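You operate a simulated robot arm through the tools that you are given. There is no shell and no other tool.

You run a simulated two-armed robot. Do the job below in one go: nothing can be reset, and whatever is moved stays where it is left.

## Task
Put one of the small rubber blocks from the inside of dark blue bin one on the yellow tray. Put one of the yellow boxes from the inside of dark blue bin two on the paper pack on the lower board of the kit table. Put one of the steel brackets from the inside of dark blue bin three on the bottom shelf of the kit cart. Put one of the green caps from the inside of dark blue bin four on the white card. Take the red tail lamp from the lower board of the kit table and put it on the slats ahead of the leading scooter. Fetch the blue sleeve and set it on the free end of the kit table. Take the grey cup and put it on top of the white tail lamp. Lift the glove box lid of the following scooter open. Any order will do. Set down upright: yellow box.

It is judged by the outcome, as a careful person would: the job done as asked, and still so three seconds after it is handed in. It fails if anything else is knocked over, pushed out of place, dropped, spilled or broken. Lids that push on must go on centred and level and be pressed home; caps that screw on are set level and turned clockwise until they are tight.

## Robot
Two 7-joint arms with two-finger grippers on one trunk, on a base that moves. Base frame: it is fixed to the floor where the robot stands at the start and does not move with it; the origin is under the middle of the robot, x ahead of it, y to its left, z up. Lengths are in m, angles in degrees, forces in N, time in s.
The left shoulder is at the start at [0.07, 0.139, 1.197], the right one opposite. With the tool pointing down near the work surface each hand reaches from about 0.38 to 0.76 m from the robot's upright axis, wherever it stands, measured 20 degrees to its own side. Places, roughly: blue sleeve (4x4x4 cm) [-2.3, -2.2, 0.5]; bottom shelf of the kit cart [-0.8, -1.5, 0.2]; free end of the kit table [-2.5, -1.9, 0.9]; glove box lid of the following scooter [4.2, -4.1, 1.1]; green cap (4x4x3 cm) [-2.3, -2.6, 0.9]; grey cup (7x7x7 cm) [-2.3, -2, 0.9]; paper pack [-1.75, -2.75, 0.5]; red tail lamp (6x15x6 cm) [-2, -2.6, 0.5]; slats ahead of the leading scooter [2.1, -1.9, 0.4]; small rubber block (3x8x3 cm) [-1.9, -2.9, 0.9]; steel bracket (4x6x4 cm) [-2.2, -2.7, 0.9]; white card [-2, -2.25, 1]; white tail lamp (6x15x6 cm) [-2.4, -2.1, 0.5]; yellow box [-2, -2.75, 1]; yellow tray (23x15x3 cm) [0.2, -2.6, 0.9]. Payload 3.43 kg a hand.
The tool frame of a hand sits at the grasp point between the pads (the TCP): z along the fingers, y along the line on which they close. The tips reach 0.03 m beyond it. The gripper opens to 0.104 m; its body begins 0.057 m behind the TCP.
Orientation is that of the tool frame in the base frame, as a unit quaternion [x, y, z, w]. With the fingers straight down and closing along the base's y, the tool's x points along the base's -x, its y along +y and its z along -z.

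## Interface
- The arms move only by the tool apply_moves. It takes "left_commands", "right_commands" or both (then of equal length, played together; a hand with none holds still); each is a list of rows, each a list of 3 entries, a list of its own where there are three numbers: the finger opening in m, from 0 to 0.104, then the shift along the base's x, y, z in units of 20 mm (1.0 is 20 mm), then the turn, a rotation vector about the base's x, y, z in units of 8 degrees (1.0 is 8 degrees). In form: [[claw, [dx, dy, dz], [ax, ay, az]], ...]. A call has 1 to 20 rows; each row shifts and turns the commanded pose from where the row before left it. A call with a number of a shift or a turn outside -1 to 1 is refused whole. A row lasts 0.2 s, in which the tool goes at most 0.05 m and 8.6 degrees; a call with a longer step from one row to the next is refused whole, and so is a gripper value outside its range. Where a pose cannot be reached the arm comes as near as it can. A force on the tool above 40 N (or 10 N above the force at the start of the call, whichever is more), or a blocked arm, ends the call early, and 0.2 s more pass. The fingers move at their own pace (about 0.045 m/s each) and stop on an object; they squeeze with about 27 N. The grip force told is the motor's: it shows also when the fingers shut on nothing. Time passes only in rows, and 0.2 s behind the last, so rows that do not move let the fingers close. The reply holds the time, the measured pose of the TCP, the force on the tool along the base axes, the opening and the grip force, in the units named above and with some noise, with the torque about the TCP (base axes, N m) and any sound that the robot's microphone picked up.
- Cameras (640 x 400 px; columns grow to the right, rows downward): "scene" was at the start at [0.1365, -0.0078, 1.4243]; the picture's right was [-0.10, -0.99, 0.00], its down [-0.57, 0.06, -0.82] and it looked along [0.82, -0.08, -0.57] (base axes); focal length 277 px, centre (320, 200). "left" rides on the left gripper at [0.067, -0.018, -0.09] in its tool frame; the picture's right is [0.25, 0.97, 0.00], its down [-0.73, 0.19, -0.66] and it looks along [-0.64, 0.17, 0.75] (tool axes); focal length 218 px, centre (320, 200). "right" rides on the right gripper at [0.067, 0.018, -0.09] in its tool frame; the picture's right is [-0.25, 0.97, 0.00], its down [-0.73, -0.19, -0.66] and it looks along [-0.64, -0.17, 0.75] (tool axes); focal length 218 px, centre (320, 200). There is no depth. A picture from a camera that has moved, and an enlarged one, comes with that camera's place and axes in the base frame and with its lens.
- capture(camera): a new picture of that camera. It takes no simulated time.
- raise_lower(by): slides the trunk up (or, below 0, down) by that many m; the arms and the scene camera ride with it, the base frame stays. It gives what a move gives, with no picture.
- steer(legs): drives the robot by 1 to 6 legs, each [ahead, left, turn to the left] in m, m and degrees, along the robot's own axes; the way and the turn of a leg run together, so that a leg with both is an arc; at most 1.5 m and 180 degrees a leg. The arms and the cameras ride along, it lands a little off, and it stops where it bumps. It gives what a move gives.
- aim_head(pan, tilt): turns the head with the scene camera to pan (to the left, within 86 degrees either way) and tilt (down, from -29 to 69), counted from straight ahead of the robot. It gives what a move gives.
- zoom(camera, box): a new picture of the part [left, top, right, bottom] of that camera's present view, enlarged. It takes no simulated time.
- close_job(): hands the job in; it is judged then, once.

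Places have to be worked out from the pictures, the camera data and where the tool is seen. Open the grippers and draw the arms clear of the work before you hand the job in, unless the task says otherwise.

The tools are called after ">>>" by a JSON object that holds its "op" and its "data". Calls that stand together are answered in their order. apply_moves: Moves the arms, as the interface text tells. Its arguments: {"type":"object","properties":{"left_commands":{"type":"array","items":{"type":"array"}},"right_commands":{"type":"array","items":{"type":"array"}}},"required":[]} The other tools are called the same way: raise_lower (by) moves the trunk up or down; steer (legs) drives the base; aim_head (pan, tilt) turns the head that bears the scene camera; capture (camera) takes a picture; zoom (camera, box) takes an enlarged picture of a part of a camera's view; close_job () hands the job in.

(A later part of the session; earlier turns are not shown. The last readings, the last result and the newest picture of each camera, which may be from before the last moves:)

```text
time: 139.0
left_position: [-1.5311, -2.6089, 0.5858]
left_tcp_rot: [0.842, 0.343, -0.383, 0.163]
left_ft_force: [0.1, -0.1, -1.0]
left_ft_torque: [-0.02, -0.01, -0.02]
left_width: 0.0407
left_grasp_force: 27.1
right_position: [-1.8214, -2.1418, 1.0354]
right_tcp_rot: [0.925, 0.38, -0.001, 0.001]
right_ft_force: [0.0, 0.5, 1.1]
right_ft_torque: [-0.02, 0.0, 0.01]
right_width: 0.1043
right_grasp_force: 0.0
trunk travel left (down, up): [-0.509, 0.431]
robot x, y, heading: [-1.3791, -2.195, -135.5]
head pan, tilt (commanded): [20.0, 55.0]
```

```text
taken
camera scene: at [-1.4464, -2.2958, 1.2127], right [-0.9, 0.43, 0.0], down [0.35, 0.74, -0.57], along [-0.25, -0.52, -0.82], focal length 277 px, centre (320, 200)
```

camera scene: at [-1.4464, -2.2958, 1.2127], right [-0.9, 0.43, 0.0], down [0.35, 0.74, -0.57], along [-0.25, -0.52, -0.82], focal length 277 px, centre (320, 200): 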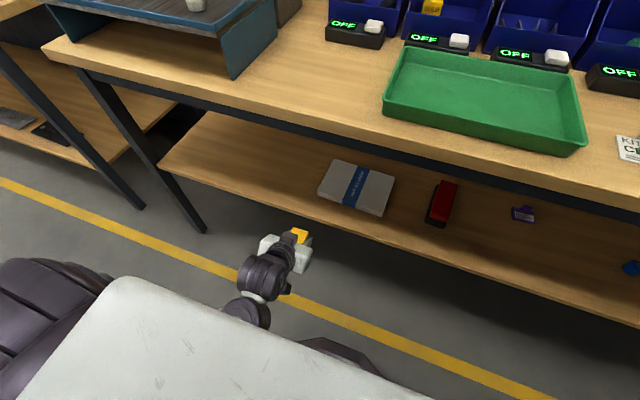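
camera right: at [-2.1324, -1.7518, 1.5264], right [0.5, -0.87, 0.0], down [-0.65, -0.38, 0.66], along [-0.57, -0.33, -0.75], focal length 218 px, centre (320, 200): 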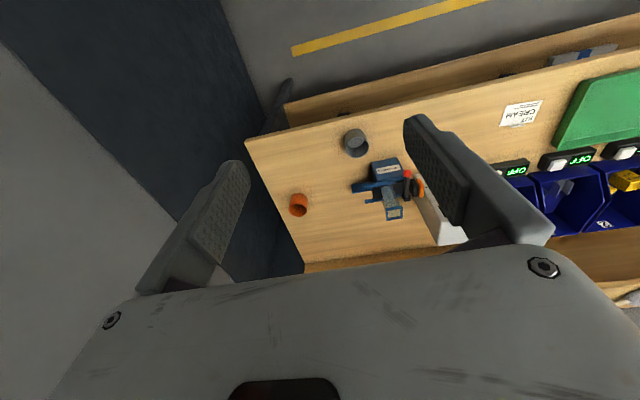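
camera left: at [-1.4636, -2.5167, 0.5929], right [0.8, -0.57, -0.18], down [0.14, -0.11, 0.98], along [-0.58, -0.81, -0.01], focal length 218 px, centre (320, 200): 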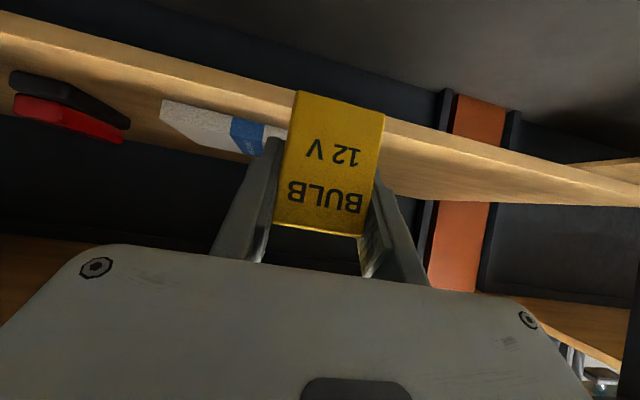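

The pack's top is at z≈0.50, spanning u −0.78…−0.565, v 3.13…3.29. I lower a bit more so the wrist clears the table frame and move the box in under the table, stopping halfway to look.

>>> {"op": "apply_moves", "data": {"left_commands": [[0.01, [0, 0, -0.7], [0, 0, 0]], [0.01, [0, 0, -0.6], [0, 0, 0]], [0.01, [-0.942, -0.518, 0], [0, 0, 0]], [0.01, [-0.942, -0.518, 0], [0, 0, 0]], [0.01, [-0.942, -0.518, 0], [0, 0, 0]], [0.01, [-0.942, -0.518, 0], [0, 0, 0]], [0.01, [-0.942, -0.518, 0], [0, 0, 0]], [0.01, [-0.942, -0.518, 0], [0, 0, 0]], [0.01, [-0.942, -0.518, 0], [0, 0, 0]], [0.01, [-0.942, -0.518, 0], [0, 0, 0]], [0.01, [0, 0, 0], [0, 0, 0]]]}}

>>> {"op": "capture", "data": {"camera": "left"}}

>>> {"op": "capture", "data": {"camera": "scene"}}

```text
time: 141.4
left_position: [-1.6816, -2.6894, 0.5584]
left_tcp_rot: [0.842, 0.342, -0.384, 0.163]
left_ft_force: [-0.2, 0.4, -0.4]
left_ft_torque: [-0.01, -0.01, -0.01]
left_width: 0.0409
left_grasp_force: 27.1
right_position: [-1.8209, -2.1399, 1.0358]
right_tcp_rot: [0.925, 0.381, 0.0, 0.001]
right_ft_force: [0.1, 0.4, 0.8]
right_ft_torque: [0.0, -0.01, 0.0]
right_width: 0.1041
right_grasp_force: 0.0
trunk travel left (down, up): [-0.509, 0.431]
robot x, y, heading: [-1.3782, -2.1958, -135.4]
head pan, tilt (commanded): [20.0, 55.0]
```

```text
taken
camera left: at [-1.6147, -2.5991, 0.5663], right [0.8, -0.57, -0.18], down [0.14, -0.11, 0.98], along [-0.58, -0.81, -0.01], focal length 218 px, centre (320, 200)
```

left: 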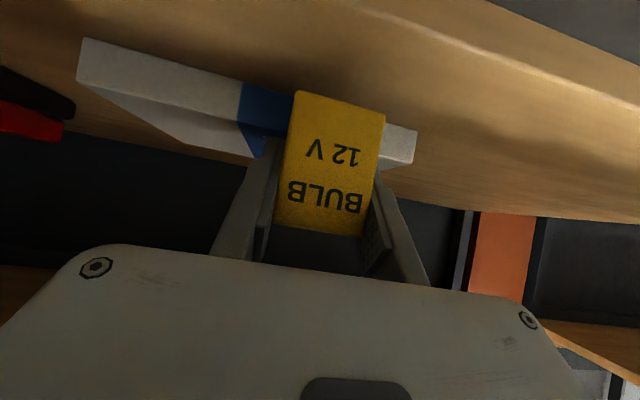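

```text
taken
camera scene: at [-1.4462, -2.2958, 1.2127], right [-0.9, 0.43, 0.0], down [0.35, 0.74, -0.57], along [-0.25, -0.52, -0.82], focal length 277 px, centre (320, 200)
```

scene: 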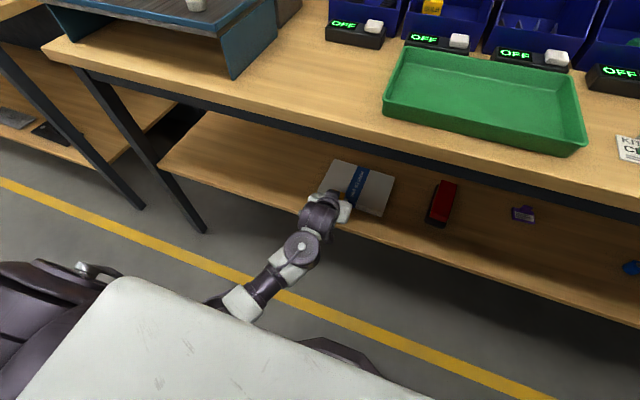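

The pack is thinner than thought: its top is at z≈0.52 and the board at ≈0.50. I raise 1.7 cm so the box clears the pack, then move in to above the pack's middle.

>>> {"op": "apply_moves", "data": {"left_commands": [[0.01, [0, 0, 0.9], [0, 0, 0]], [0.01, [-0.905, -0.438, 0], [0, 0, 0]], [0.01, [-0.905, -0.438, 0], [0, 0, 0]], [0.01, [-0.905, -0.438, 0], [0, 0, 0]], [0.01, [-0.905, -0.438, 0], [0, 0, 0]], [0.01, [-0.905, -0.438, 0], [0, 0, 0]], [0.01, [0, 0, 0], [0, 0, 0]]]}}

>>> {"op": "capture", "data": {"camera": "left"}}

>>> {"op": "zoom", "data": {"camera": "scene", "box": [240, 110, 480, 260]}}

```text
time: 143.0
left_position: [-1.7715, -2.7348, 0.5776]
left_tcp_rot: [0.842, 0.343, -0.383, 0.163]
left_ft_force: [-0.2, -0.2, 0.3]
left_ft_torque: [0.03, -0.02, 0.01]
left_width: 0.0412
left_grasp_force: 26.8
right_position: [-1.8222, -2.1422, 1.0349]
right_tcp_rot: [0.925, 0.38, -0.001, 0.001]
right_ft_force: [-0.6, -0.1, 0.8]
right_ft_torque: [0.01, 0.03, -0.01]
right_width: 0.1041
right_grasp_force: 0.1
trunk travel left (down, up): [-0.509, 0.431]
robot x, y, heading: [-1.379, -2.1986, -135.1]
head pan, tilt (commanded): [20.0, 55.0]
```

```text
taken
camera left: at [-1.704, -2.6439, 0.5854], right [0.8, -0.57, -0.18], down [0.14, -0.11, 0.98], along [-0.58, -0.81, -0.01], focal length 218 px, centre (320, 200)
```

left: 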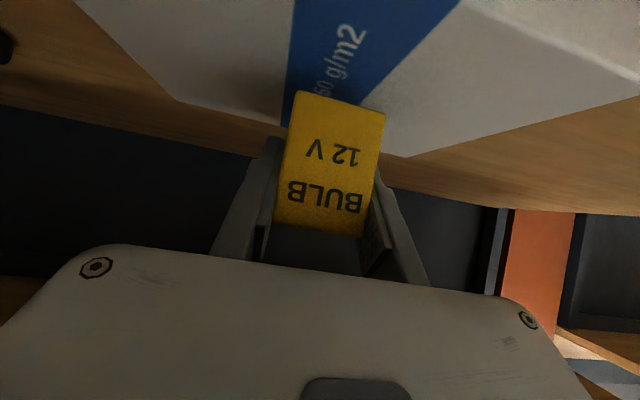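

```text
2.67 times, centred on (360, 185) of scene
camera zoom: at [-1.4463, -2.2958, 1.2127], right [-0.9, 0.43, 0.0], down [0.35, 0.74, -0.57], along [-0.25, -0.52, -0.82], focal length 738 px, centre (213, 240)
```

zoom: 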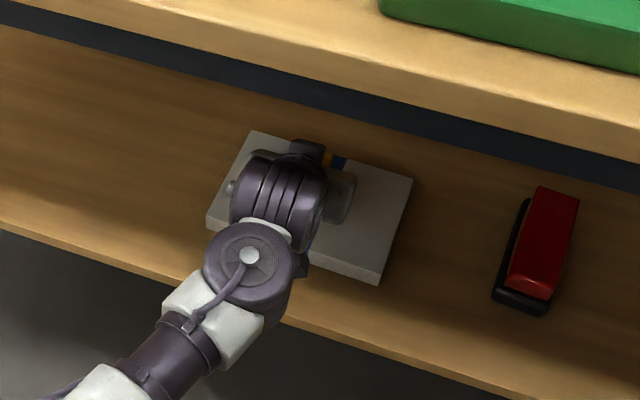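

The box hangs about 2 cm above the pack. I lower it in small steps until contact.

>>> {"op": "apply_moves", "data": {"left_commands": [[0.01, [0, 0, -0.3], [0, 0, 0]], [0.01, [0, 0, -0.2], [0, 0, 0]], [0.01, [0, 0, -0.1], [0, 0, 0]], [0.01, [0, 0, 0], [0, 0, 0]]]}}

```text
time: 144.0
left_position: [-1.7719, -2.7353, 0.5652]
left_tcp_rot: [0.842, 0.344, -0.383, 0.163]
left_ft_force: [0.0, -0.8, -0.1]
left_ft_torque: [-0.02, -0.07, -0.02]
left_width: 0.0411
left_grasp_force: 27.1
right_position: [-1.8225, -2.1411, 1.0339]
right_tcp_rot: [0.925, 0.38, -0.001, 0.001]
right_ft_force: [-0.5, -0.4, -0.4]
right_ft_torque: [0.02, -0.05, 0.04]
right_width: 0.104
right_grasp_force: 0.0
trunk travel left (down, up): [-0.509, 0.431]
robot x, y, heading: [-1.3762, -2.1971, -135.3]
head pan, tilt (commanded): [20.0, 55.0]
```

>>> {"op": "apply_moves", "data": {"left_commands": [[0.01, [0, 0, -0.12], [0, 0, 0]], [0.01, [0, 0, -0.12], [0, 0, 0]], [0.01, [0, 0, 0], [0, 0, 0]]]}}

```text
time: 144.8
left_position: [-1.7724, -2.7354, 0.5628]
left_tcp_rot: [0.84, 0.343, -0.387, 0.164]
left_ft_force: [-1.1, -2.3, 14.6]
left_ft_torque: [0.29, 0.06, 0.06]
left_width: 0.0407
left_grasp_force: 26.9
right_position: [-1.8206, -2.1394, 1.0353]
right_tcp_rot: [0.925, 0.38, -0.001, 0.001]
right_ft_force: [-0.2, -0.4, 0.5]
right_ft_torque: [-0.02, 0.02, -0.03]
right_width: 0.1039
right_grasp_force: 0.1
trunk travel left (down, up): [-0.509, 0.431]
robot x, y, heading: [-1.3814, -2.1943, -135.2]
head pan, tilt (commanded): [20.0, 55.0]
```

Contact (14.6 N). I relieve, open the fingers, and withdraw straight back along the tool axis.

>>> {"op": "apply_moves", "data": {"left_commands": [[0.01, [0, 0, 0.06], [0, 0, 0]], [0.05, [0, 0, 0], [0, 0, 0]], [0.065, [0, 0, 0], [0, 0, 0]], [0.08, [0, 0, 0], [0, 0, 0]], [0.08, [0, 0, 0], [0, 0, 0]], [0.08, [0.8, 0.8, 0.95], [0, 0, 0]], [0.08, [0.8, 0.8, 0.95], [0, 0, 0]], [0.08, [0.8, 0.8, 0.95], [0, 0, 0]], [0.08, [0.8, 0.8, 0.5], [0, 0, 0]], [0.08, [0.9, 0.9, 0], [0, 0, 0]], [0.08, [0.9, 0.9, 0], [0, 0, 0]], [0.08, [0, 0, 0], [0, 0, 0]]]}}

>>> {"op": "capture", "data": {"camera": "left"}}

>>> {"op": "zoom", "data": {"camera": "scene", "box": [240, 110, 480, 260]}}

```text
time: 147.4
left_position: [-1.6717, -2.6355, 0.6279]
left_tcp_rot: [0.842, 0.343, -0.384, 0.162]
left_ft_force: [0.0, 0.1, -0.5]
left_ft_torque: [0.0, -0.01, 0.02]
left_width: 0.08
left_grasp_force: 0.0
right_position: [-1.8219, -2.1415, 1.0348]
right_tcp_rot: [0.925, 0.38, 0.0, 0.001]
right_ft_force: [-0.2, 0.5, -0.1]
right_ft_torque: [-0.02, 0.01, 0.0]
right_width: 0.1039
right_grasp_force: 0.1
trunk travel left (down, up): [-0.509, 0.431]
robot x, y, heading: [-1.38, -2.1951, -135.5]
head pan, tilt (commanded): [20.0, 55.0]
```

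```text
taken
camera left: at [-1.6049, -2.5442, 0.6356], right [0.8, -0.57, -0.18], down [0.14, -0.11, 0.98], along [-0.58, -0.81, -0.01], focal length 218 px, centre (320, 200)
```

left: 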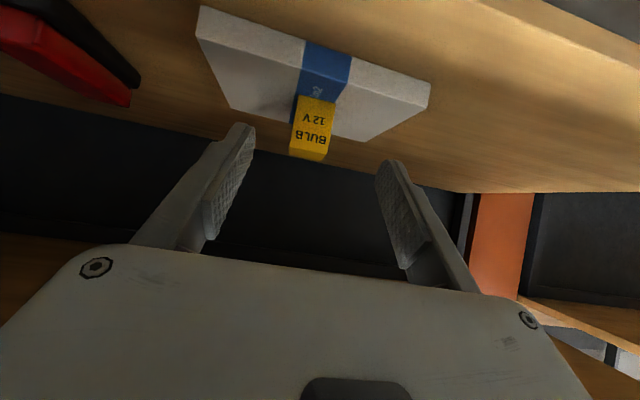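

```text
2.67 times, centred on (360, 185) of scene
camera zoom: at [-1.4468, -2.2961, 1.2126], right [-0.9, 0.43, 0.0], down [0.35, 0.74, -0.57], along [-0.25, -0.52, -0.82], focal length 738 px, centre (213, 240)
```

zoom: 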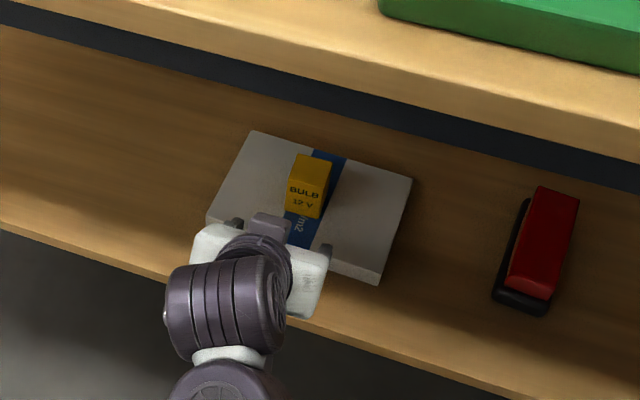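

The yellow box stands upright on the paper pack. I pull the left hand fully out in front of the table before raising the trunk.

>>> {"op": "apply_moves", "data": {"left_commands": [[0.08, [1, 1, -0.4], [0, 0, 0]], [0.08, [1, 1, -0.4], [0, 0, 0]], [0.08, [1, 1, -0.4], [0, 0, 0]], [0.08, [1, 1, -0.4], [0, 0, 0]], [0.08, [1, 1, -0.4], [0, 0, 0]], [0.08, [0, 0, 0], [0, 0, 0]]]}}

>>> {"op": "capture", "data": {"camera": "scene"}}

```text
time: 148.8
left_position: [-1.5719, -2.5354, 0.5886]
left_tcp_rot: [0.842, 0.343, -0.384, 0.162]
left_ft_force: [0.3, 0.7, -0.1]
left_ft_torque: [0.0, 0.05, 0.0]
left_width: 0.0802
left_grasp_force: 0.1
right_position: [-1.8227, -2.1399, 1.0341]
right_tcp_rot: [0.925, 0.38, 0.0, 0.002]
right_ft_force: [0.2, 0.6, -0.9]
right_ft_torque: [-0.02, 0.0, -0.01]
right_width: 0.104
right_grasp_force: 0.1
trunk travel left (down, up): [-0.509, 0.431]
robot x, y, heading: [-1.3829, -2.198, -135.6]
head pan, tilt (commanded): [20.0, 55.0]
```

```text
taken
camera scene: at [-1.447, -2.2962, 1.2126], right [-0.9, 0.43, 0.0], down [0.35, 0.74, -0.57], along [-0.25, -0.52, -0.82], focal length 277 px, centre (320, 200)
```

scene: 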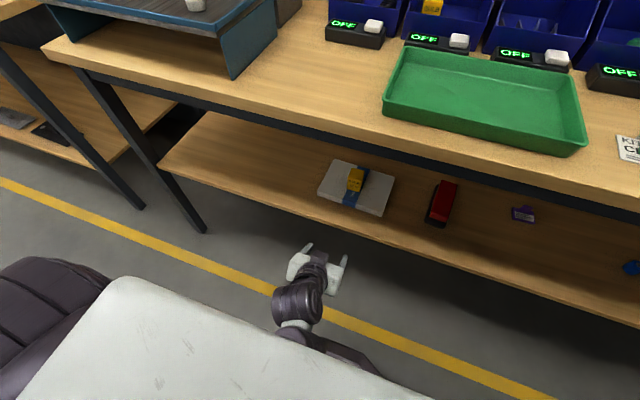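

Left hand is clear. I raise the trunk and move right to u≈0.08 (backing slightly) to work on the cup, lamp and sleeve with the right hand.

>>> {"op": "raise_lower", "data": {"by": 0.4}}

>>> {"op": "steer", "data": {"legs": [[0, -0.657, 0.4], [-0.075, 0, 0]]}}

>>> {"op": "aim_head", "data": {"pan": -15, "tilt": 45}}

>>> {"op": "capture", "data": {"camera": "scene"}}

>>> {"op": "capture", "data": {"camera": "right"}}

```text
time: 152.6
left_position: [-1.5708, -2.5363, 0.9884]
left_tcp_rot: [0.842, 0.343, -0.383, 0.163]
left_ft_force: [-0.3, -0.6, -0.1]
left_ft_torque: [0.0, 0.01, -0.06]
left_width: 0.0799
left_grasp_force: 0.1
right_position: [-1.8211, -2.1409, 1.434]
right_tcp_rot: [0.925, 0.38, -0.001, 0.001]
right_ft_force: [0.6, -0.9, -0.2]
right_ft_torque: [0.01, 0.01, 0.02]
right_width: 0.1039
right_grasp_force: 0.0
trunk travel left (down, up): [-0.909, 0.031]
robot x, y, heading: [-1.3775, -2.1976, -135.6]
head pan, tilt (commanded): [20.0, 55.0]
```

```text
time: 156.9
left_position: [-1.9854, -2.0179, 0.9864]
left_tcp_rot: [0.843, 0.345, -0.381, 0.162]
left_ft_force: [-1.4, 0.3, 0.1]
left_ft_torque: [0.01, -0.03, -0.01]
left_width: 0.08
left_grasp_force: 0.1
right_position: [-2.2402, -1.6259, 1.4318]
right_tcp_rot: [0.925, 0.38, 0.003, 0.0]
right_ft_force: [-1.0, -0.9, 0.0]
right_ft_torque: [0.09, -0.05, 0.02]
right_width: 0.1037
right_grasp_force: 0.0
trunk travel left (down, up): [-0.909, 0.031]
robot x, y, heading: [-1.7895, -1.6762, -135.5]
head pan, tilt (commanded): [20.0, 55.0]
```

```text
time: 157.9
left_position: [-1.9812, -2.0128, 0.9893]
left_tcp_rot: [0.842, 0.344, -0.383, 0.163]
left_ft_force: [-1.4, 0.6, -0.3]
left_ft_torque: [0.0, 0.02, 0.0]
left_width: 0.0801
left_grasp_force: 0.2
right_position: [-2.2316, -1.6181, 1.435]
right_tcp_rot: [0.924, 0.381, -0.001, 0.001]
right_ft_force: [0.9, 0.1, 0.0]
right_ft_torque: [-0.03, -0.02, 0.02]
right_width: 0.1039
right_grasp_force: 0.0
trunk travel left (down, up): [-0.909, 0.031]
robot x, y, heading: [-1.7882, -1.6735, -135.2]
head pan, tilt (commanded): [-15.0, 45.0]
```

```text
taken
camera scene: at [-1.8963, -1.7474, 1.6262], right [-0.5, 0.87, 0.0], down [0.61, 0.35, -0.71], along [-0.61, -0.35, -0.71], focal length 277 px, centre (320, 200)
```

scene: 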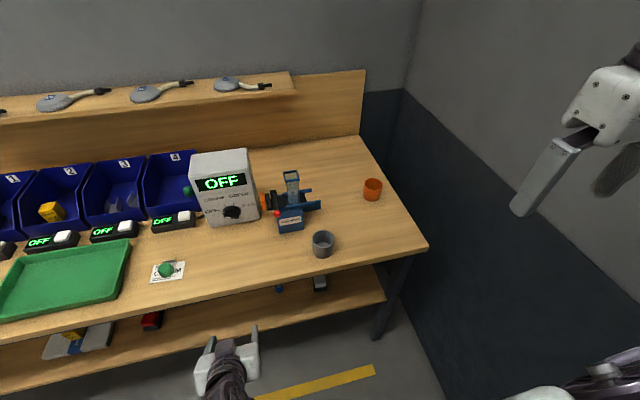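

```text
taken
camera right: at [-2.1707, -1.5829, 1.5244], right [0.5, -0.86, 0.0], down [-0.65, -0.38, 0.66], along [-0.57, -0.33, -0.75], focal length 218 px, centre (320, 200)
```

right: 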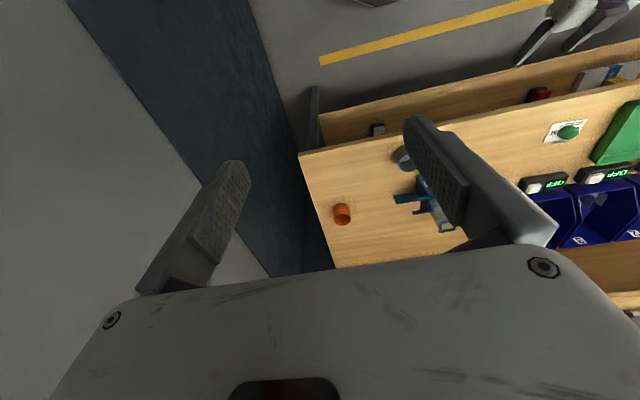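

The grey cup stands at u≈0.245, v≈3.06. I bring the right hand down in front of it with a 60° forward pitch.

>>> {"op": "apply_moves", "data": {"right_commands": [[0.104, [-0.08, -0.87, -0.985], [0, 0, 0]], [0.104, [-0.08, -0.87, -0.985], [0, 0, 0]], [0.104, [-0.08, -0.87, -0.985], [0, 0, 0]], [0.104, [-0.08, -0.87, -0.985], [0, 0, 0]], [0.104, [-0.08, -0.87, -0.985], [0, 0, 0]], [0.104, [-0.08, -0.87, -0.985], [0, 0, 0]], [0.104, [-0.08, -0.87, -0.985], [0, 0, 0]], [0.104, [-0.08, -0.87, -0.985], [0, 0, 0]], [0.104, [-0.08, -0.87, -0.985], [0, 0, 0]], [0.104, [-0.08, -0.87, -0.985], [-0.663, 0.663, 0]], [0.104, [-0.08, -0.87, -0.985], [-0.663, 0.663, 0]], [0.104, [-0.08, -0.87, -0.985], [-0.663, 0.663, 0]], [0.104, [-0.08, -0.87, -0.985], [-0.663, 0.663, 0]], [0.104, [-0.08, -0.87, -0.985], [-0.663, 0.663, 0]], [0.104, [-0.08, -0.87, -0.985], [-0.663, 0.663, 0]], [0.104, [-0.08, -0.87, -0.985], [-0.663, 0.663, 0]], [0.104, [-0.08, -0.87, -0.985], [-0.663, 0.663, 0]], [0.104, [0, 0, 0], [0, 0, 0]]]}}

>>> {"op": "capture", "data": {"camera": "right"}}

>>> {"op": "capture", "data": {"camera": "scene"}}

```text
time: 161.7
left_position: [-1.9824, -2.0135, 0.9877]
left_tcp_rot: [0.841, 0.343, -0.384, 0.163]
left_ft_force: [0.6, 0.8, -0.1]
left_ft_torque: [0.02, -0.02, 0.0]
left_width: 0.0803
left_grasp_force: 0.1
right_position: [-2.3246, -1.9006, 1.1647]
right_tcp_rot: [0.805, 0.348, -0.445, 0.18]
right_ft_force: [-0.2, -0.1, -0.3]
right_ft_torque: [0.0, -0.02, -0.01]
right_width: 0.1039
right_grasp_force: 0.0
right hand out of reach, approached as far as the arm can: row 10, 11, 12, 13, 14, 15, 17
trunk travel left (down, up): [-0.909, 0.031]
robot x, y, heading: [-1.7866, -1.673, -135.1]
head pan, tilt (commanded): [-15.0, 45.0]
```

```text
taken
camera right: at [-2.2334, -1.8317, 1.1569], right [0.61, -0.77, 0.19], down [-0.01, 0.24, 0.97], along [-0.79, -0.59, 0.13], focal length 218 px, centre (320, 200)
```

right: 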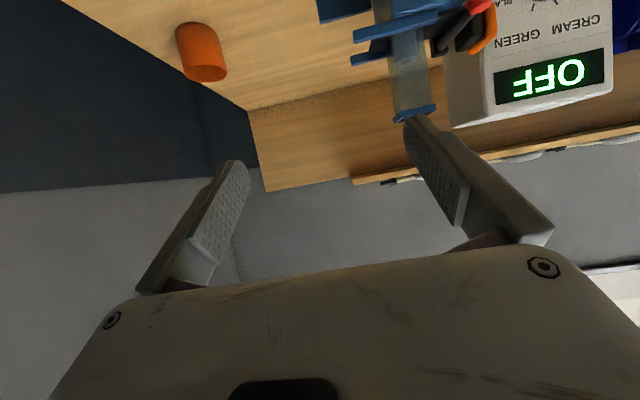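

```text
taken
camera scene: at [-1.8972, -1.7477, 1.6262], right [-0.5, 0.87, 0.0], down [0.61, 0.35, -0.71], along [-0.61, -0.35, -0.71], focal length 277 px, centre (320, 200)
```

scene: 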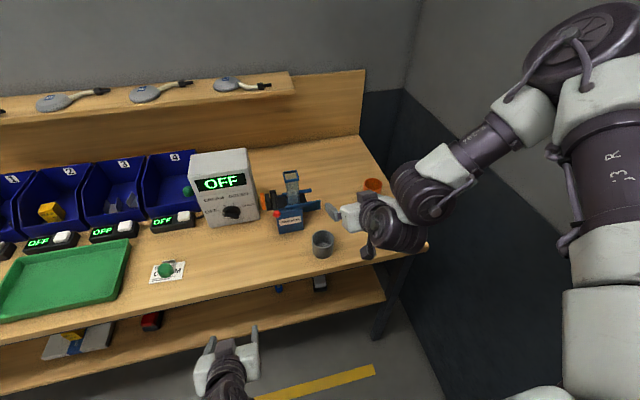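

The hand is near; I go down to the pre-grasp point in front of the cup.

>>> {"op": "apply_moves", "data": {"right_commands": [[0.104, [0.263, -0.169, -0.95], [0, 0, 0]], [0.104, [0.263, -0.169, -0.95], [0, 0, 0]], [0.104, [0.263, -0.169, -0.95], [0, 0, 0]], [0.104, [0.263, -0.169, -0.95], [0, 0, 0]], [0.104, [0.263, -0.169, -0.95], [0, 0, 0]], [0.104, [0.263, -0.169, -0.95], [0, 0, 0]], [0.104, [0.263, -0.169, -0.95], [0, 0, 0]], [0.104, [0.263, -0.169, -0.95], [0, 0, 0]], [0.104, [0.263, -0.169, -0.95], [0, 0, 0]], [0.104, [0, 0, 0], [0, 0, 0]]]}}

>>> {"op": "capture", "data": {"camera": "right"}}

>>> {"op": "zoom", "data": {"camera": "scene", "box": [240, 150, 480, 300]}}

```text
time: 163.9
left_position: [-1.9814, -2.0134, 0.9888]
left_tcp_rot: [0.842, 0.344, -0.384, 0.163]
left_ft_force: [0.4, 0.2, 0.0]
left_ft_torque: [-0.02, -0.02, 0.01]
left_width: 0.08
left_grasp_force: 0.0
right_position: [-2.3328, -1.8844, 1.1482]
right_tcp_rot: [0.806, 0.348, -0.445, 0.179]
right_ft_force: [0.4, -0.3, -0.4]
right_ft_torque: [-0.02, 0.01, 0.0]
right_width: 0.104
right_grasp_force: 0.1
right hand out of reach, approached as far as the arm can: row 1, 2, 3, 4, 5, 6, 7, 8, 9
trunk travel left (down, up): [-0.909, 0.031]
robot x, y, heading: [-1.793, -1.6735, -135.3]
head pan, tilt (commanded): [-15.0, 45.0]
```

```text
taken
camera right: at [-2.2408, -1.8163, 1.1408], right [0.61, -0.77, 0.19], down [-0.01, 0.23, 0.97], along [-0.8, -0.59, 0.13], focal length 218 px, centre (320, 200)
```

right: 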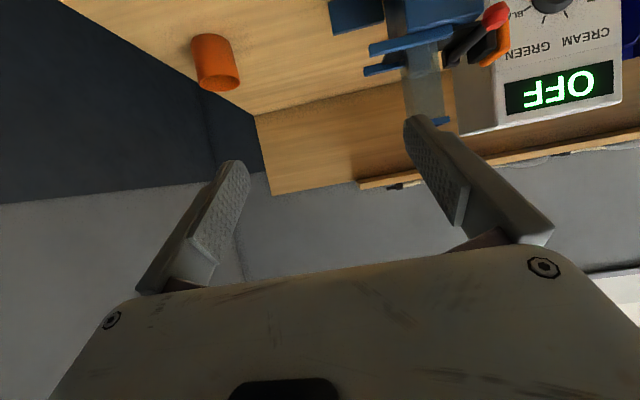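

```text
2.67 times, centred on (360, 225) of scene
camera zoom: at [-1.8974, -1.7484, 1.6261], right [-0.5, 0.87, 0.0], down [0.61, 0.35, -0.71], along [-0.61, -0.35, -0.71], focal length 738 px, centre (213, 133)
```

zoom: 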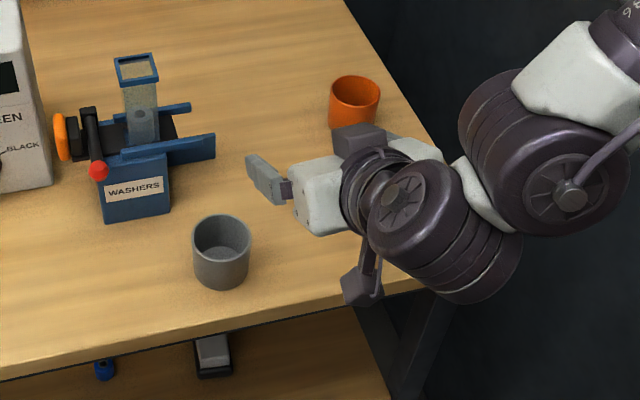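

The arm is too folded at this height, so I back the base up 0.12 m (free space here) and continue downwards.

>>> {"op": "steer", "data": {"legs": [[-0.12, 0, 0]]}}

>>> {"op": "apply_moves", "data": {"right_commands": [[0.104, [0, 0, -1], [0, 0, 0]], [0.104, [0, 0, -1], [0, 0, 0]], [0.104, [0, 0, -1], [0, 0, 0]], [0.104, [0, 0, -1], [0, 0, 0]], [0.104, [0, 0, -1], [0, 0, 0]], [0.104, [0, 0, -1], [0, 0, 0]], [0.104, [0, 0, -1], [0, 0, 0]], [0.104, [0, 0, -0.5], [0, 0, 0]], [0.104, [0, 0, 0], [0, 0, 0]]]}}

>>> {"op": "capture", "data": {"camera": "right"}}

>>> {"op": "capture", "data": {"camera": "scene"}}

```text
time: 165.1
left_position: [-1.8991, -1.9318, 0.9883]
left_tcp_rot: [0.841, 0.345, -0.383, 0.164]
left_ft_force: [-0.4, 0.8, -0.7]
left_ft_torque: [0.04, -0.01, -0.01]
left_width: 0.0801
left_grasp_force: 0.2
right_position: [-2.2502, -1.8037, 1.1478]
right_tcp_rot: [0.805, 0.349, -0.443, 0.18]
right_ft_force: [0.2, -1.5, -0.6]
right_ft_torque: [0.02, 0.03, 0.01]
right_width: 0.1041
right_grasp_force: 0.0
trunk travel left (down, up): [-0.909, 0.031]
robot x, y, heading: [-1.7033, -1.5892, -135.1]
head pan, tilt (commanded): [-15.0, 45.0]
```

```text
time: 167.1
left_position: [-1.8967, -1.9304, 0.9888]
left_tcp_rot: [0.841, 0.345, -0.383, 0.164]
left_ft_force: [0.4, 0.4, -0.2]
left_ft_torque: [0.0, 0.0, 0.01]
left_width: 0.0801
left_grasp_force: 0.1
right_position: [-2.2584, -1.7929, 1.1442]
right_tcp_rot: [0.805, 0.348, -0.445, 0.18]
right_ft_force: [1.1, 0.5, -0.3]
right_ft_torque: [0.02, -0.01, 0.04]
right_width: 0.104
right_grasp_force: 0.0
right hand out of reach, approached as far as the arm can: row 1, 2, 3, 4, 5, 6, 7, 8
trunk travel left (down, up): [-0.909, 0.031]
robot x, y, heading: [-1.7081, -1.5888, -135.1]
head pan, tilt (commanded): [-15.0, 45.0]
```

```text
taken
camera right: at [-2.1671, -1.7237, 1.1358], right [0.61, -0.77, 0.19], down [-0.01, 0.23, 0.97], along [-0.79, -0.59, 0.13], focal length 218 px, centre (320, 200)
```

right: 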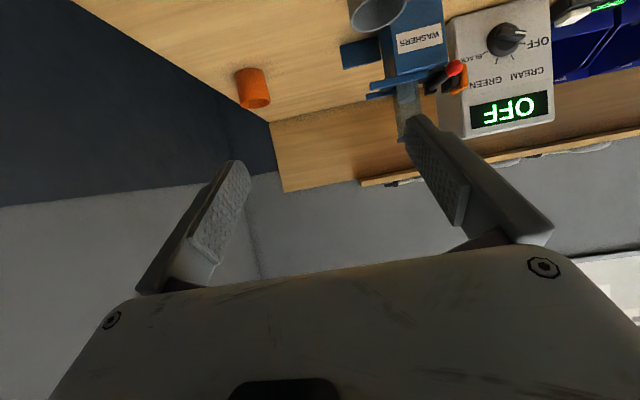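

```text
taken
camera scene: at [-1.8129, -1.6649, 1.6261], right [-0.5, 0.87, 0.0], down [0.61, 0.35, -0.71], along [-0.61, -0.35, -0.71], focal length 277 px, centre (320, 200)
```

scene: 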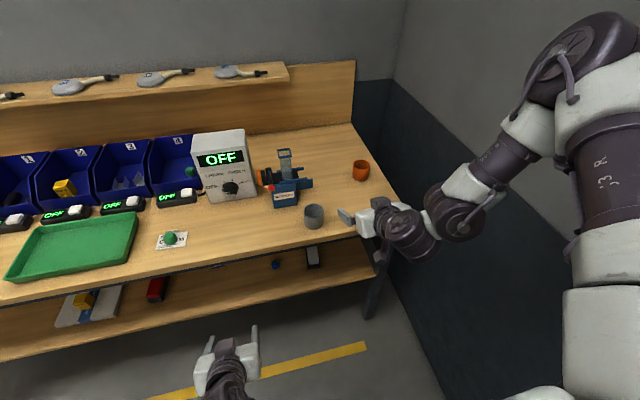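

The solver is stuck in a folded posture. I try extending the hand forward while lowering, over the clear free end of the table.

>>> {"op": "apply_moves", "data": {"right_commands": [[0.104, [-0.9, -0.9, 0], [0, 0, 0]], [0.104, [-0.9, -0.9, 0], [0, 0, 0]], [0.104, [-0.9, -0.9, -0.5], [0, 0, 0]], [0.104, [0, 0, -1], [0, 0, 0]], [0.104, [0, 0, -1], [0, 0, 0]], [0.104, [0, 0, 0], [0, 0, 0]]]}}

>>> {"op": "capture", "data": {"camera": "scene"}}

```text
time: 168.5
left_position: [-1.897, -1.9303, 0.9904]
left_tcp_rot: [0.841, 0.345, -0.383, 0.164]
left_ft_force: [-0.2, 0.5, -0.2]
left_ft_torque: [0.0, 0.04, -0.01]
left_width: 0.0799
left_grasp_force: 0.0
right_position: [-2.3187, -1.8203, 1.139]
right_tcp_rot: [0.805, 0.349, -0.444, 0.181]
right_ft_force: [-0.2, 0.8, 0.3]
right_ft_torque: [-0.03, 0.01, 0.0]
right_width: 0.104
right_grasp_force: 0.1
right hand out of reach, approached as far as the arm can: row 3, 4, 5
trunk travel left (down, up): [-0.909, 0.031]
robot x, y, heading: [-1.7094, -1.5902, -135.2]
head pan, tilt (commanded): [-15.0, 45.0]
```

```text
taken
camera scene: at [-1.8133, -1.6652, 1.6261], right [-0.5, 0.87, 0.0], down [0.61, 0.35, -0.71], along [-0.61, -0.35, -0.71], focal length 277 px, centre (320, 200)
```

scene: 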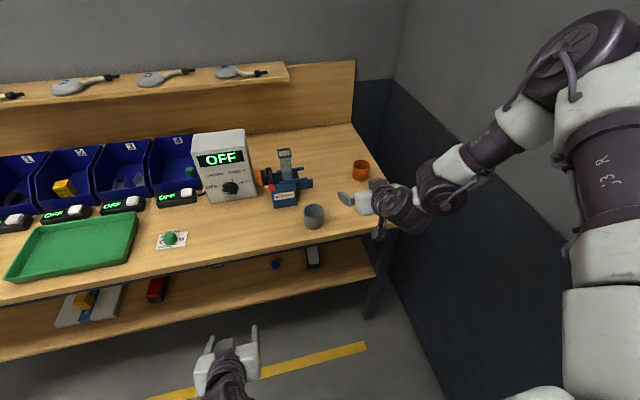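

The right elbow is locked high. I un-pitch the hand, lower it in front of the table edge to bring the elbow down, and will pitch again from there.

>>> {"op": "apply_moves", "data": {"right_commands": [[0.104, [0.64, 0.136, 0], [0.663, -0.663, 0]], [0.104, [0.64, 0.136, 0], [0.663, -0.663, 0]], [0.104, [0.64, 0.136, 0], [0.663, -0.663, 0]], [0.104, [0.64, 0.136, 0], [0.663, -0.663, 0]], [0.104, [0.64, 0.136, 0], [0.663, -0.663, 0]], [0.104, [0.64, 0.136, 0], [0.663, -0.663, 0]], [0.104, [0.64, 0.136, 0], [0.663, -0.663, 0]], [0.104, [0, 0, -1], [0, 0, 0]], [0.104, [0, 0, -1], [0, 0, 0]], [0.104, [0, 0, -1], [0, 0, 0]], [0.104, [0, 0, -1], [0, 0, 0]], [0.104, [0, 0, -1], [0, 0, 0]], [0.104, [0, 0, -1], [0, 0, 0]], [0.104, [0, 0, -1], [0, 0, 0]], [0.104, [0, 0, -1], [0, 0, 0]], [0.104, [0, 0, -1], [0, 0, 0]], [0.104, [0, 0, 0], [0, 0, 0]]]}}

>>> {"op": "capture", "data": {"camera": "scene"}}

```text
time: 172.1
left_position: [-1.897, -1.9306, 0.9899]
left_tcp_rot: [0.841, 0.344, -0.384, 0.163]
left_ft_force: [0.9, 0.4, 0.5]
left_ft_torque: [0.03, 0.02, 0.01]
left_width: 0.08
left_grasp_force: 0.1
right_position: [-2.2413, -1.7101, 1.0513]
right_tcp_rot: [0.918, 0.395, -0.038, 0.019]
right_ft_force: [-0.5, 0.3, -1.0]
right_ft_torque: [0.0, 0.02, -0.03]
right_width: 0.1043
right_grasp_force: 0.0
right hand out of reach, approached as far as the arm can: row 7, 8, 9, 10, 11, 12, 13, 14, 15, 16
trunk travel left (down, up): [-0.909, 0.031]
robot x, y, heading: [-1.703, -1.59, -135.1]
head pan, tilt (commanded): [-15.0, 45.0]
```

```text
taken
camera scene: at [-1.8131, -1.6652, 1.6261], right [-0.5, 0.87, 0.0], down [0.61, 0.35, -0.71], along [-0.61, -0.35, -0.71], focal length 277 px, centre (320, 200)
```

scene: 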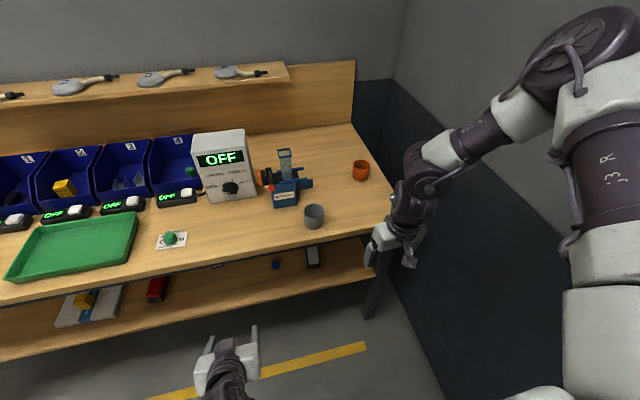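

Still stuck, so I replicate (mirrored) the path that worked for the left arm: up and out at 50° pitch, then straight down.

>>> {"op": "apply_moves", "data": {"right_commands": [[0.104, [-0.065, -0.418, 1], [0, 0, 0]], [0.104, [-0.065, -0.418, 1], [0, 0, 0]], [0.104, [-0.065, -0.418, 1], [0, 0, 0]], [0.104, [-0.065, -0.418, 1], [0, 0, 0]], [0.104, [-0.065, -0.418, 1], [0, 0, 0]], [0.104, [-0.065, -0.418, 1], [0, 0, 0]], [0.104, [-0.065, -0.418, 1], [-0.654, 0.654, 0]], [0.104, [-0.065, -0.418, 1], [-0.654, 0.654, 0]], [0.104, [-0.065, -0.418, 1], [-0.654, 0.654, 0]], [0.104, [-0.065, -0.418, 1], [-0.654, 0.654, 0]], [0.104, [-0.065, -0.418, 1], [-0.654, 0.654, 0]], [0.104, [-0.065, -0.418, 1], [-0.654, 0.654, 0]], [0.104, [0.6, -0.6, 0], [0, 0, 0]], [0.104, [0.6, -0.6, 0], [0, 0, 0]], [0.104, [0, 0, -1], [0, 0, 0]], [0.104, [0, 0, -1], [0, 0, 0]], [0.104, [0, 0, -1], [0, 0, 0]], [0.104, [0, 0, -1], [0, 0, 0]], [0.104, [0, 0, -1], [0, 0, 0]], [0.104, [0, 0, 0], [0, 0, 0]]]}}

>>> {"op": "capture", "data": {"camera": "scene"}}

```text
time: 176.3
left_position: [-1.8969, -1.9301, 0.9894]
left_tcp_rot: [0.841, 0.344, -0.383, 0.164]
left_ft_force: [-0.7, 0.3, -0.7]
left_ft_torque: [0.04, 0.0, -0.02]
left_width: 0.0799
left_grasp_force: 0.0
right_position: [-2.2483, -1.8333, 1.189]
right_tcp_rot: [0.834, 0.361, -0.386, 0.156]
right_ft_force: [-0.7, 0.9, 0.1]
right_ft_torque: [0.02, 0.0, -0.01]
right_width: 0.1041
right_grasp_force: 0.0
right hand out of reach, approached as far as the arm can: row 14
trunk travel left (down, up): [-0.909, 0.031]
robot x, y, heading: [-1.7036, -1.589, -135.1]
head pan, tilt (commanded): [-15.0, 45.0]
```

```text
taken
camera scene: at [-1.8129, -1.6649, 1.6261], right [-0.5, 0.87, 0.0], down [0.61, 0.35, -0.71], along [-0.61, -0.35, -0.71], focal length 277 px, centre (320, 200)
```

scene: 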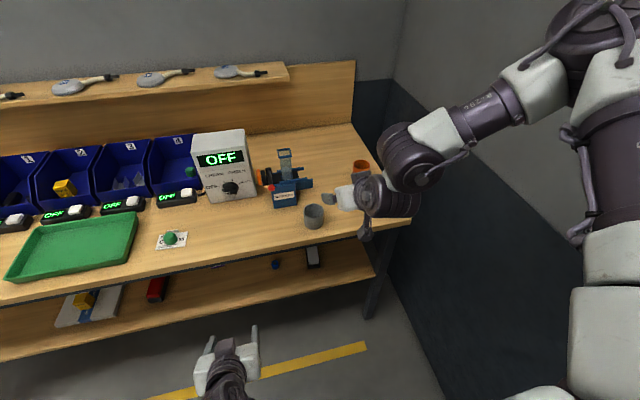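

Now it descends. I continue down to z≈0.99.

>>> {"op": "apply_moves", "data": {"right_commands": [[0.104, [0, 0, -1], [0, 0, 0]], [0.104, [0, 0, -1], [0, 0, 0]], [0.104, [0, 0, -1], [0, 0, 0]], [0.104, [0, 0, -1], [0, 0, 0]], [0.104, [0, 0, -1], [0, 0, 0]], [0.104, [0, 0, -1], [0, 0, 0]], [0.104, [0, 0, -1], [0, 0, 0]], [0.104, [0, 0, -1], [0, 0, 0]], [0.104, [0, 0, -1], [0, 0, 0]], [0.104, [0, 0, -1], [0, 0, 0]], [0.104, [0, 0, 0], [0, 0, 0]]]}}

>>> {"op": "capture", "data": {"camera": "right"}}

>>> {"op": "capture", "data": {"camera": "scene"}}

```text
time: 178.7
left_position: [-1.8977, -1.9308, 0.9888]
left_tcp_rot: [0.841, 0.344, -0.384, 0.164]
left_ft_force: [0.9, -0.4, 0.1]
left_ft_torque: [0.01, -0.01, 0.02]
left_width: 0.0797
left_grasp_force: 0.1
right_position: [-2.2851, -1.7731, 1.1042]
right_tcp_rot: [0.834, 0.361, -0.386, 0.158]
right_ft_force: [0.3, -0.3, -0.7]
right_ft_torque: [0.0, 0.01, -0.01]
right_width: 0.1041
right_grasp_force: 0.1
right hand out of reach, approached as far as the arm can: row 2, 3, 4, 5, 6, 7, 8, 9, 10
trunk travel left (down, up): [-0.909, 0.031]
robot x, y, heading: [-1.7041, -1.5939, -135.1]
head pan, tilt (commanded): [-15.0, 45.0]
```

```text
taken
camera right: at [-2.193, -1.7044, 1.1115], right [0.59, -0.79, 0.18], down [-0.11, 0.14, 0.98], along [-0.8, -0.6, -0.01], focal length 218 px, centre (320, 200)
```

right: 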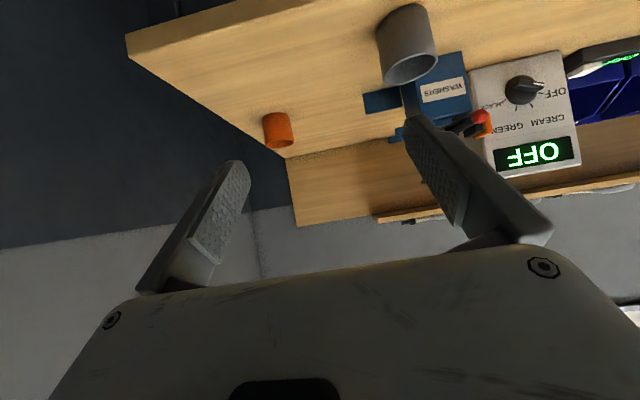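

```text
taken
camera scene: at [-1.8133, -1.665, 1.6261], right [-0.5, 0.87, 0.0], down [0.61, 0.35, -0.71], along [-0.61, -0.35, -0.71], focal length 277 px, centre (320, 200)
```

scene: 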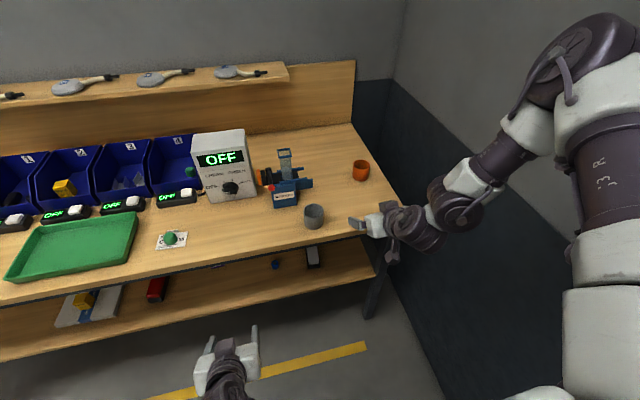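

I need to see the right arm's posture; I turn the head to the right.

>>> {"op": "aim_head", "data": {"pan": -70, "tilt": 10}}

>>> {"op": "capture", "data": {"camera": "scene"}}

>>> {"op": "aim_head", "data": {"pan": 70, "tilt": 30}}

>>> {"op": "capture", "data": {"camera": "scene"}}

```text
time: 180.0
left_position: [-1.8972, -1.9312, 0.9885]
left_tcp_rot: [0.841, 0.344, -0.384, 0.163]
left_ft_force: [0.1, -0.1, -1.0]
left_ft_torque: [0.01, -0.01, 0.02]
left_width: 0.0801
left_grasp_force: 0.0
right_position: [-2.2843, -1.7727, 1.104]
right_tcp_rot: [0.834, 0.362, -0.385, 0.157]
right_ft_force: [0.8, 0.4, 0.5]
right_ft_torque: [0.02, 0.04, -0.04]
right_width: 0.1043
right_grasp_force: 0.1
trunk travel left (down, up): [-0.909, 0.031]
robot x, y, heading: [-1.7061, -1.5909, -135.5]
head pan, tilt (commanded): [-70.0, 10.0]
```

```text
taken
camera scene: at [-1.8268, -1.5851, 1.681], right [0.43, 0.9, 0.0], down [0.16, -0.07, -0.98], along [-0.89, 0.42, -0.17], focal length 277 px, centre (320, 200)
```

scene: 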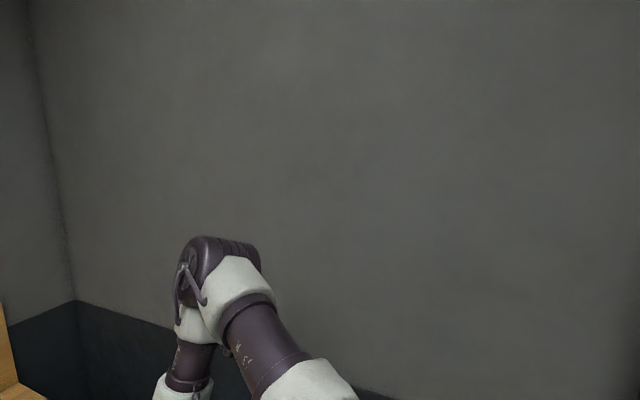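

```text
time: 182.2
left_position: [-1.8979, -1.9306, 0.9883]
left_tcp_rot: [0.842, 0.343, -0.383, 0.163]
left_ft_force: [-0.2, 0.8, -0.3]
left_ft_torque: [-0.01, 0.01, 0.0]
left_width: 0.0798
left_grasp_force: 0.1
right_position: [-2.2846, -1.7734, 1.1033]
right_tcp_rot: [0.834, 0.362, -0.385, 0.158]
right_ft_force: [0.1, 0.0, 0.2]
right_ft_torque: [-0.02, 0.0, 0.01]
right_width: 0.1042
right_grasp_force: 0.1
trunk travel left (down, up): [-0.909, 0.031]
robot x, y, heading: [-1.7055, -1.5917, -135.2]
head pan, tilt (commanded): [70.0, 30.0]
```

```text
taken
camera scene: at [-1.7048, -1.7068, 1.6487], right [-0.91, -0.42, 0.0], down [-0.21, 0.45, -0.87], along [0.36, -0.79, -0.5], focal length 277 px, centre (320, 200)
```

scene: 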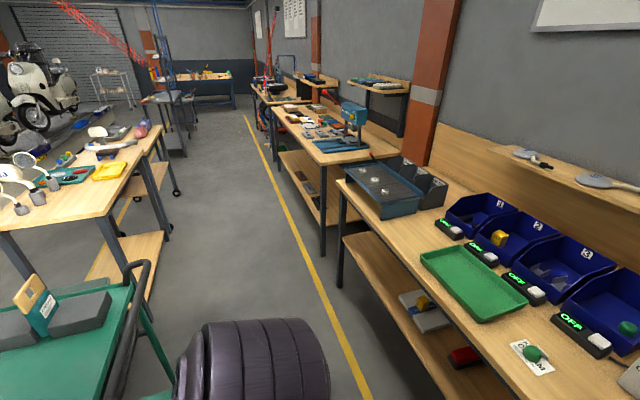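

The right elbow is up high while the left one is down. I return the right hand to its home-like pose (tool down, high) to let the elbow drop again.

>>> {"op": "apply_moves", "data": {"right_commands": [[0.104, [0.36, 0.235, 0.97], [0.63, -0.63, 0]], [0.104, [0.36, 0.235, 0.97], [0.63, -0.63, 0]], [0.104, [0.36, 0.235, 0.97], [0.63, -0.63, 0]], [0.104, [0.36, 0.235, 0.97], [0.63, -0.63, 0]], [0.104, [0.36, 0.235, 0.97], [0.63, -0.63, 0]], [0.104, [0.36, 0.235, 0.97], [0.63, -0.63, 0]], [0.104, [0.36, 0.235, 0.97], [0.63, -0.63, 0]], [0.104, [0.36, 0.235, 0.97], [0, 0, 0]], [0.104, [0.36, 0.235, 0.97], [0, 0, 0]], [0.104, [0.36, 0.235, 0.97], [0, 0, 0]], [0.104, [0.36, 0.235, 0.97], [0, 0, 0]], [0.104, [0.36, 0.235, 0.97], [0, 0, 0]], [0.104, [0.36, 0.235, 0.97], [0, 0, 0]], [0.104, [0.36, 0.235, 0.97], [0, 0, 0]], [0.104, [0.36, 0.235, 0.97], [0, 0, 0]], [0.104, [0.36, 0.235, 0.97], [0, 0, 0]], [0.104, [0.36, 0.235, 0.97], [0, 0, 0]], [0.104, [0, 0, 0], [0, 0, 0]], [0.104, [0, 0, 0], [0, 0, 0]]]}}

>>> {"op": "aim_head", "data": {"pan": -70, "tilt": 30}}

>>> {"op": "capture", "data": {"camera": "scene"}}

```text
time: 186.2
left_position: [-1.8983, -1.9298, 0.9895]
left_tcp_rot: [0.841, 0.344, -0.384, 0.163]
left_ft_force: [0.5, 0.1, -1.0]
left_ft_torque: [0.02, -0.02, -0.02]
left_width: 0.0797
left_grasp_force: 0.1
right_position: [-2.1626, -1.6921, 1.4324]
right_tcp_rot: [0.919, 0.395, 0.007, 0.0]
right_ft_force: [-0.6, 0.1, 0.0]
right_ft_torque: [-0.02, 0.02, 0.03]
right_width: 0.1043
right_grasp_force: 0.0
trunk travel left (down, up): [-0.909, 0.031]
robot x, y, heading: [-1.7036, -1.5918, -135.1]
head pan, tilt (commanded): [70.0, 30.0]
```

```text
time: 188.4
left_position: [-1.8974, -1.93, 0.9885]
left_tcp_rot: [0.841, 0.344, -0.384, 0.163]
left_ft_force: [0.1, 1.0, 0.0]
left_ft_torque: [-0.02, -0.01, -0.01]
left_width: 0.0799
left_grasp_force: 0.0
right_position: [-2.1631, -1.694, 1.4328]
right_tcp_rot: [0.918, 0.396, 0.006, 0.001]
right_ft_force: [-0.2, -0.8, 0.2]
right_ft_torque: [-0.02, 0.01, 0.0]
right_width: 0.1042
right_grasp_force: 0.1
trunk travel left (down, up): [-0.909, 0.031]
robot x, y, heading: [-1.7038, -1.5854, -135.1]
head pan, tilt (commanded): [-70.0, 30.0]
```

```text
taken
camera scene: at [-1.8244, -1.5861, 1.6487], right [0.43, 0.9, 0.0], down [0.45, -0.21, -0.87], along [-0.78, 0.37, -0.5], focal length 277 px, centre (320, 200)
```

scene: 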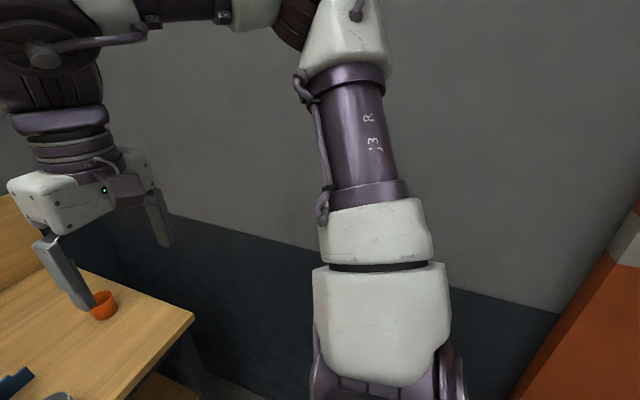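

That is the normal (elbow-high) home posture of the right arm; the left arm's elbow-down posture suits the low work better. I'll do the cup with the left hand: shift the base right to u≈0.21 and forward to v≈2.45.

>>> {"op": "steer", "data": {"legs": [[0, -0.125, 0], [0.125, 0, 0]]}}

>>> {"op": "aim_head", "data": {"pan": 0, "tilt": 50}}

>>> {"op": "capture", "data": {"camera": "scene"}}

>>> {"op": "capture", "data": {"camera": "left"}}

```text
time: 190.6
left_position: [-2.0762, -1.93, 0.9903]
left_tcp_rot: [0.841, 0.343, -0.385, 0.164]
left_ft_force: [-0.4, -0.3, 0.5]
left_ft_torque: [-0.01, 0.0, 0.0]
left_width: 0.0798
left_grasp_force: 0.1
right_position: [-2.3393, -1.6902, 1.4334]
right_tcp_rot: [0.919, 0.395, 0.006, 0.002]
right_ft_force: [-0.8, -0.5, 0.3]
right_ft_torque: [-0.01, 0.0, 0.0]
right_width: 0.1037
right_grasp_force: 0.0
trunk travel left (down, up): [-0.909, 0.031]
robot x, y, heading: [-1.8847, -1.5903, -135.2]
head pan, tilt (commanded): [-70.0, 30.0]
```

```text
time: 192.0
left_position: [-2.0772, -1.9321, 0.9881]
left_tcp_rot: [0.842, 0.343, -0.384, 0.164]
left_ft_force: [0.6, -0.3, 0.2]
left_ft_torque: [-0.04, 0.0, -0.03]
left_width: 0.0799
left_grasp_force: 0.0
right_position: [-2.3415, -1.6938, 1.4313]
right_tcp_rot: [0.919, 0.395, 0.006, 0.001]
right_ft_force: [0.0, -0.3, 0.5]
right_ft_torque: [-0.02, -0.05, -0.02]
right_width: 0.1038
right_grasp_force: 0.0
trunk travel left (down, up): [-0.909, 0.031]
robot x, y, heading: [-1.882, -1.592, -135.1]
head pan, tilt (commanded): [0.0, 50.0]
```

```text
taken
camera scene: at [-1.9763, -1.6806, 1.6192], right [-0.7, 0.71, 0.0], down [0.55, 0.54, -0.64], along [-0.46, -0.45, -0.77], focal length 277 px, centre (320, 200)
```

scene: 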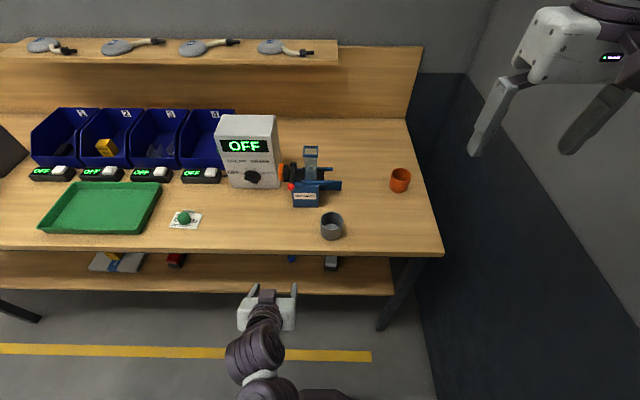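

```text
taken
camera left: at [-2.0098, -1.8408, 0.9963], right [0.8, -0.57, -0.18], down [0.14, -0.11, 0.98], along [-0.58, -0.81, -0.01], focal length 218 px, centre (320, 200)
```

left: 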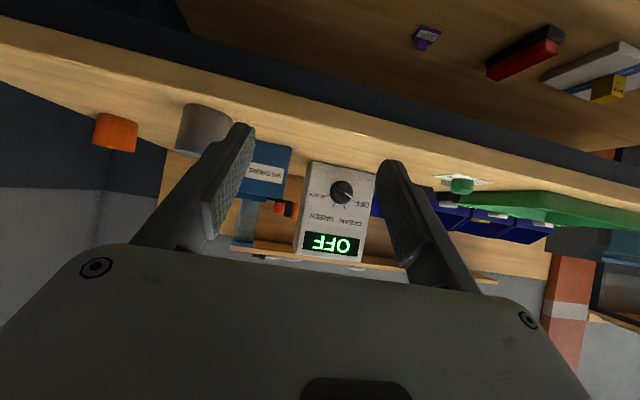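

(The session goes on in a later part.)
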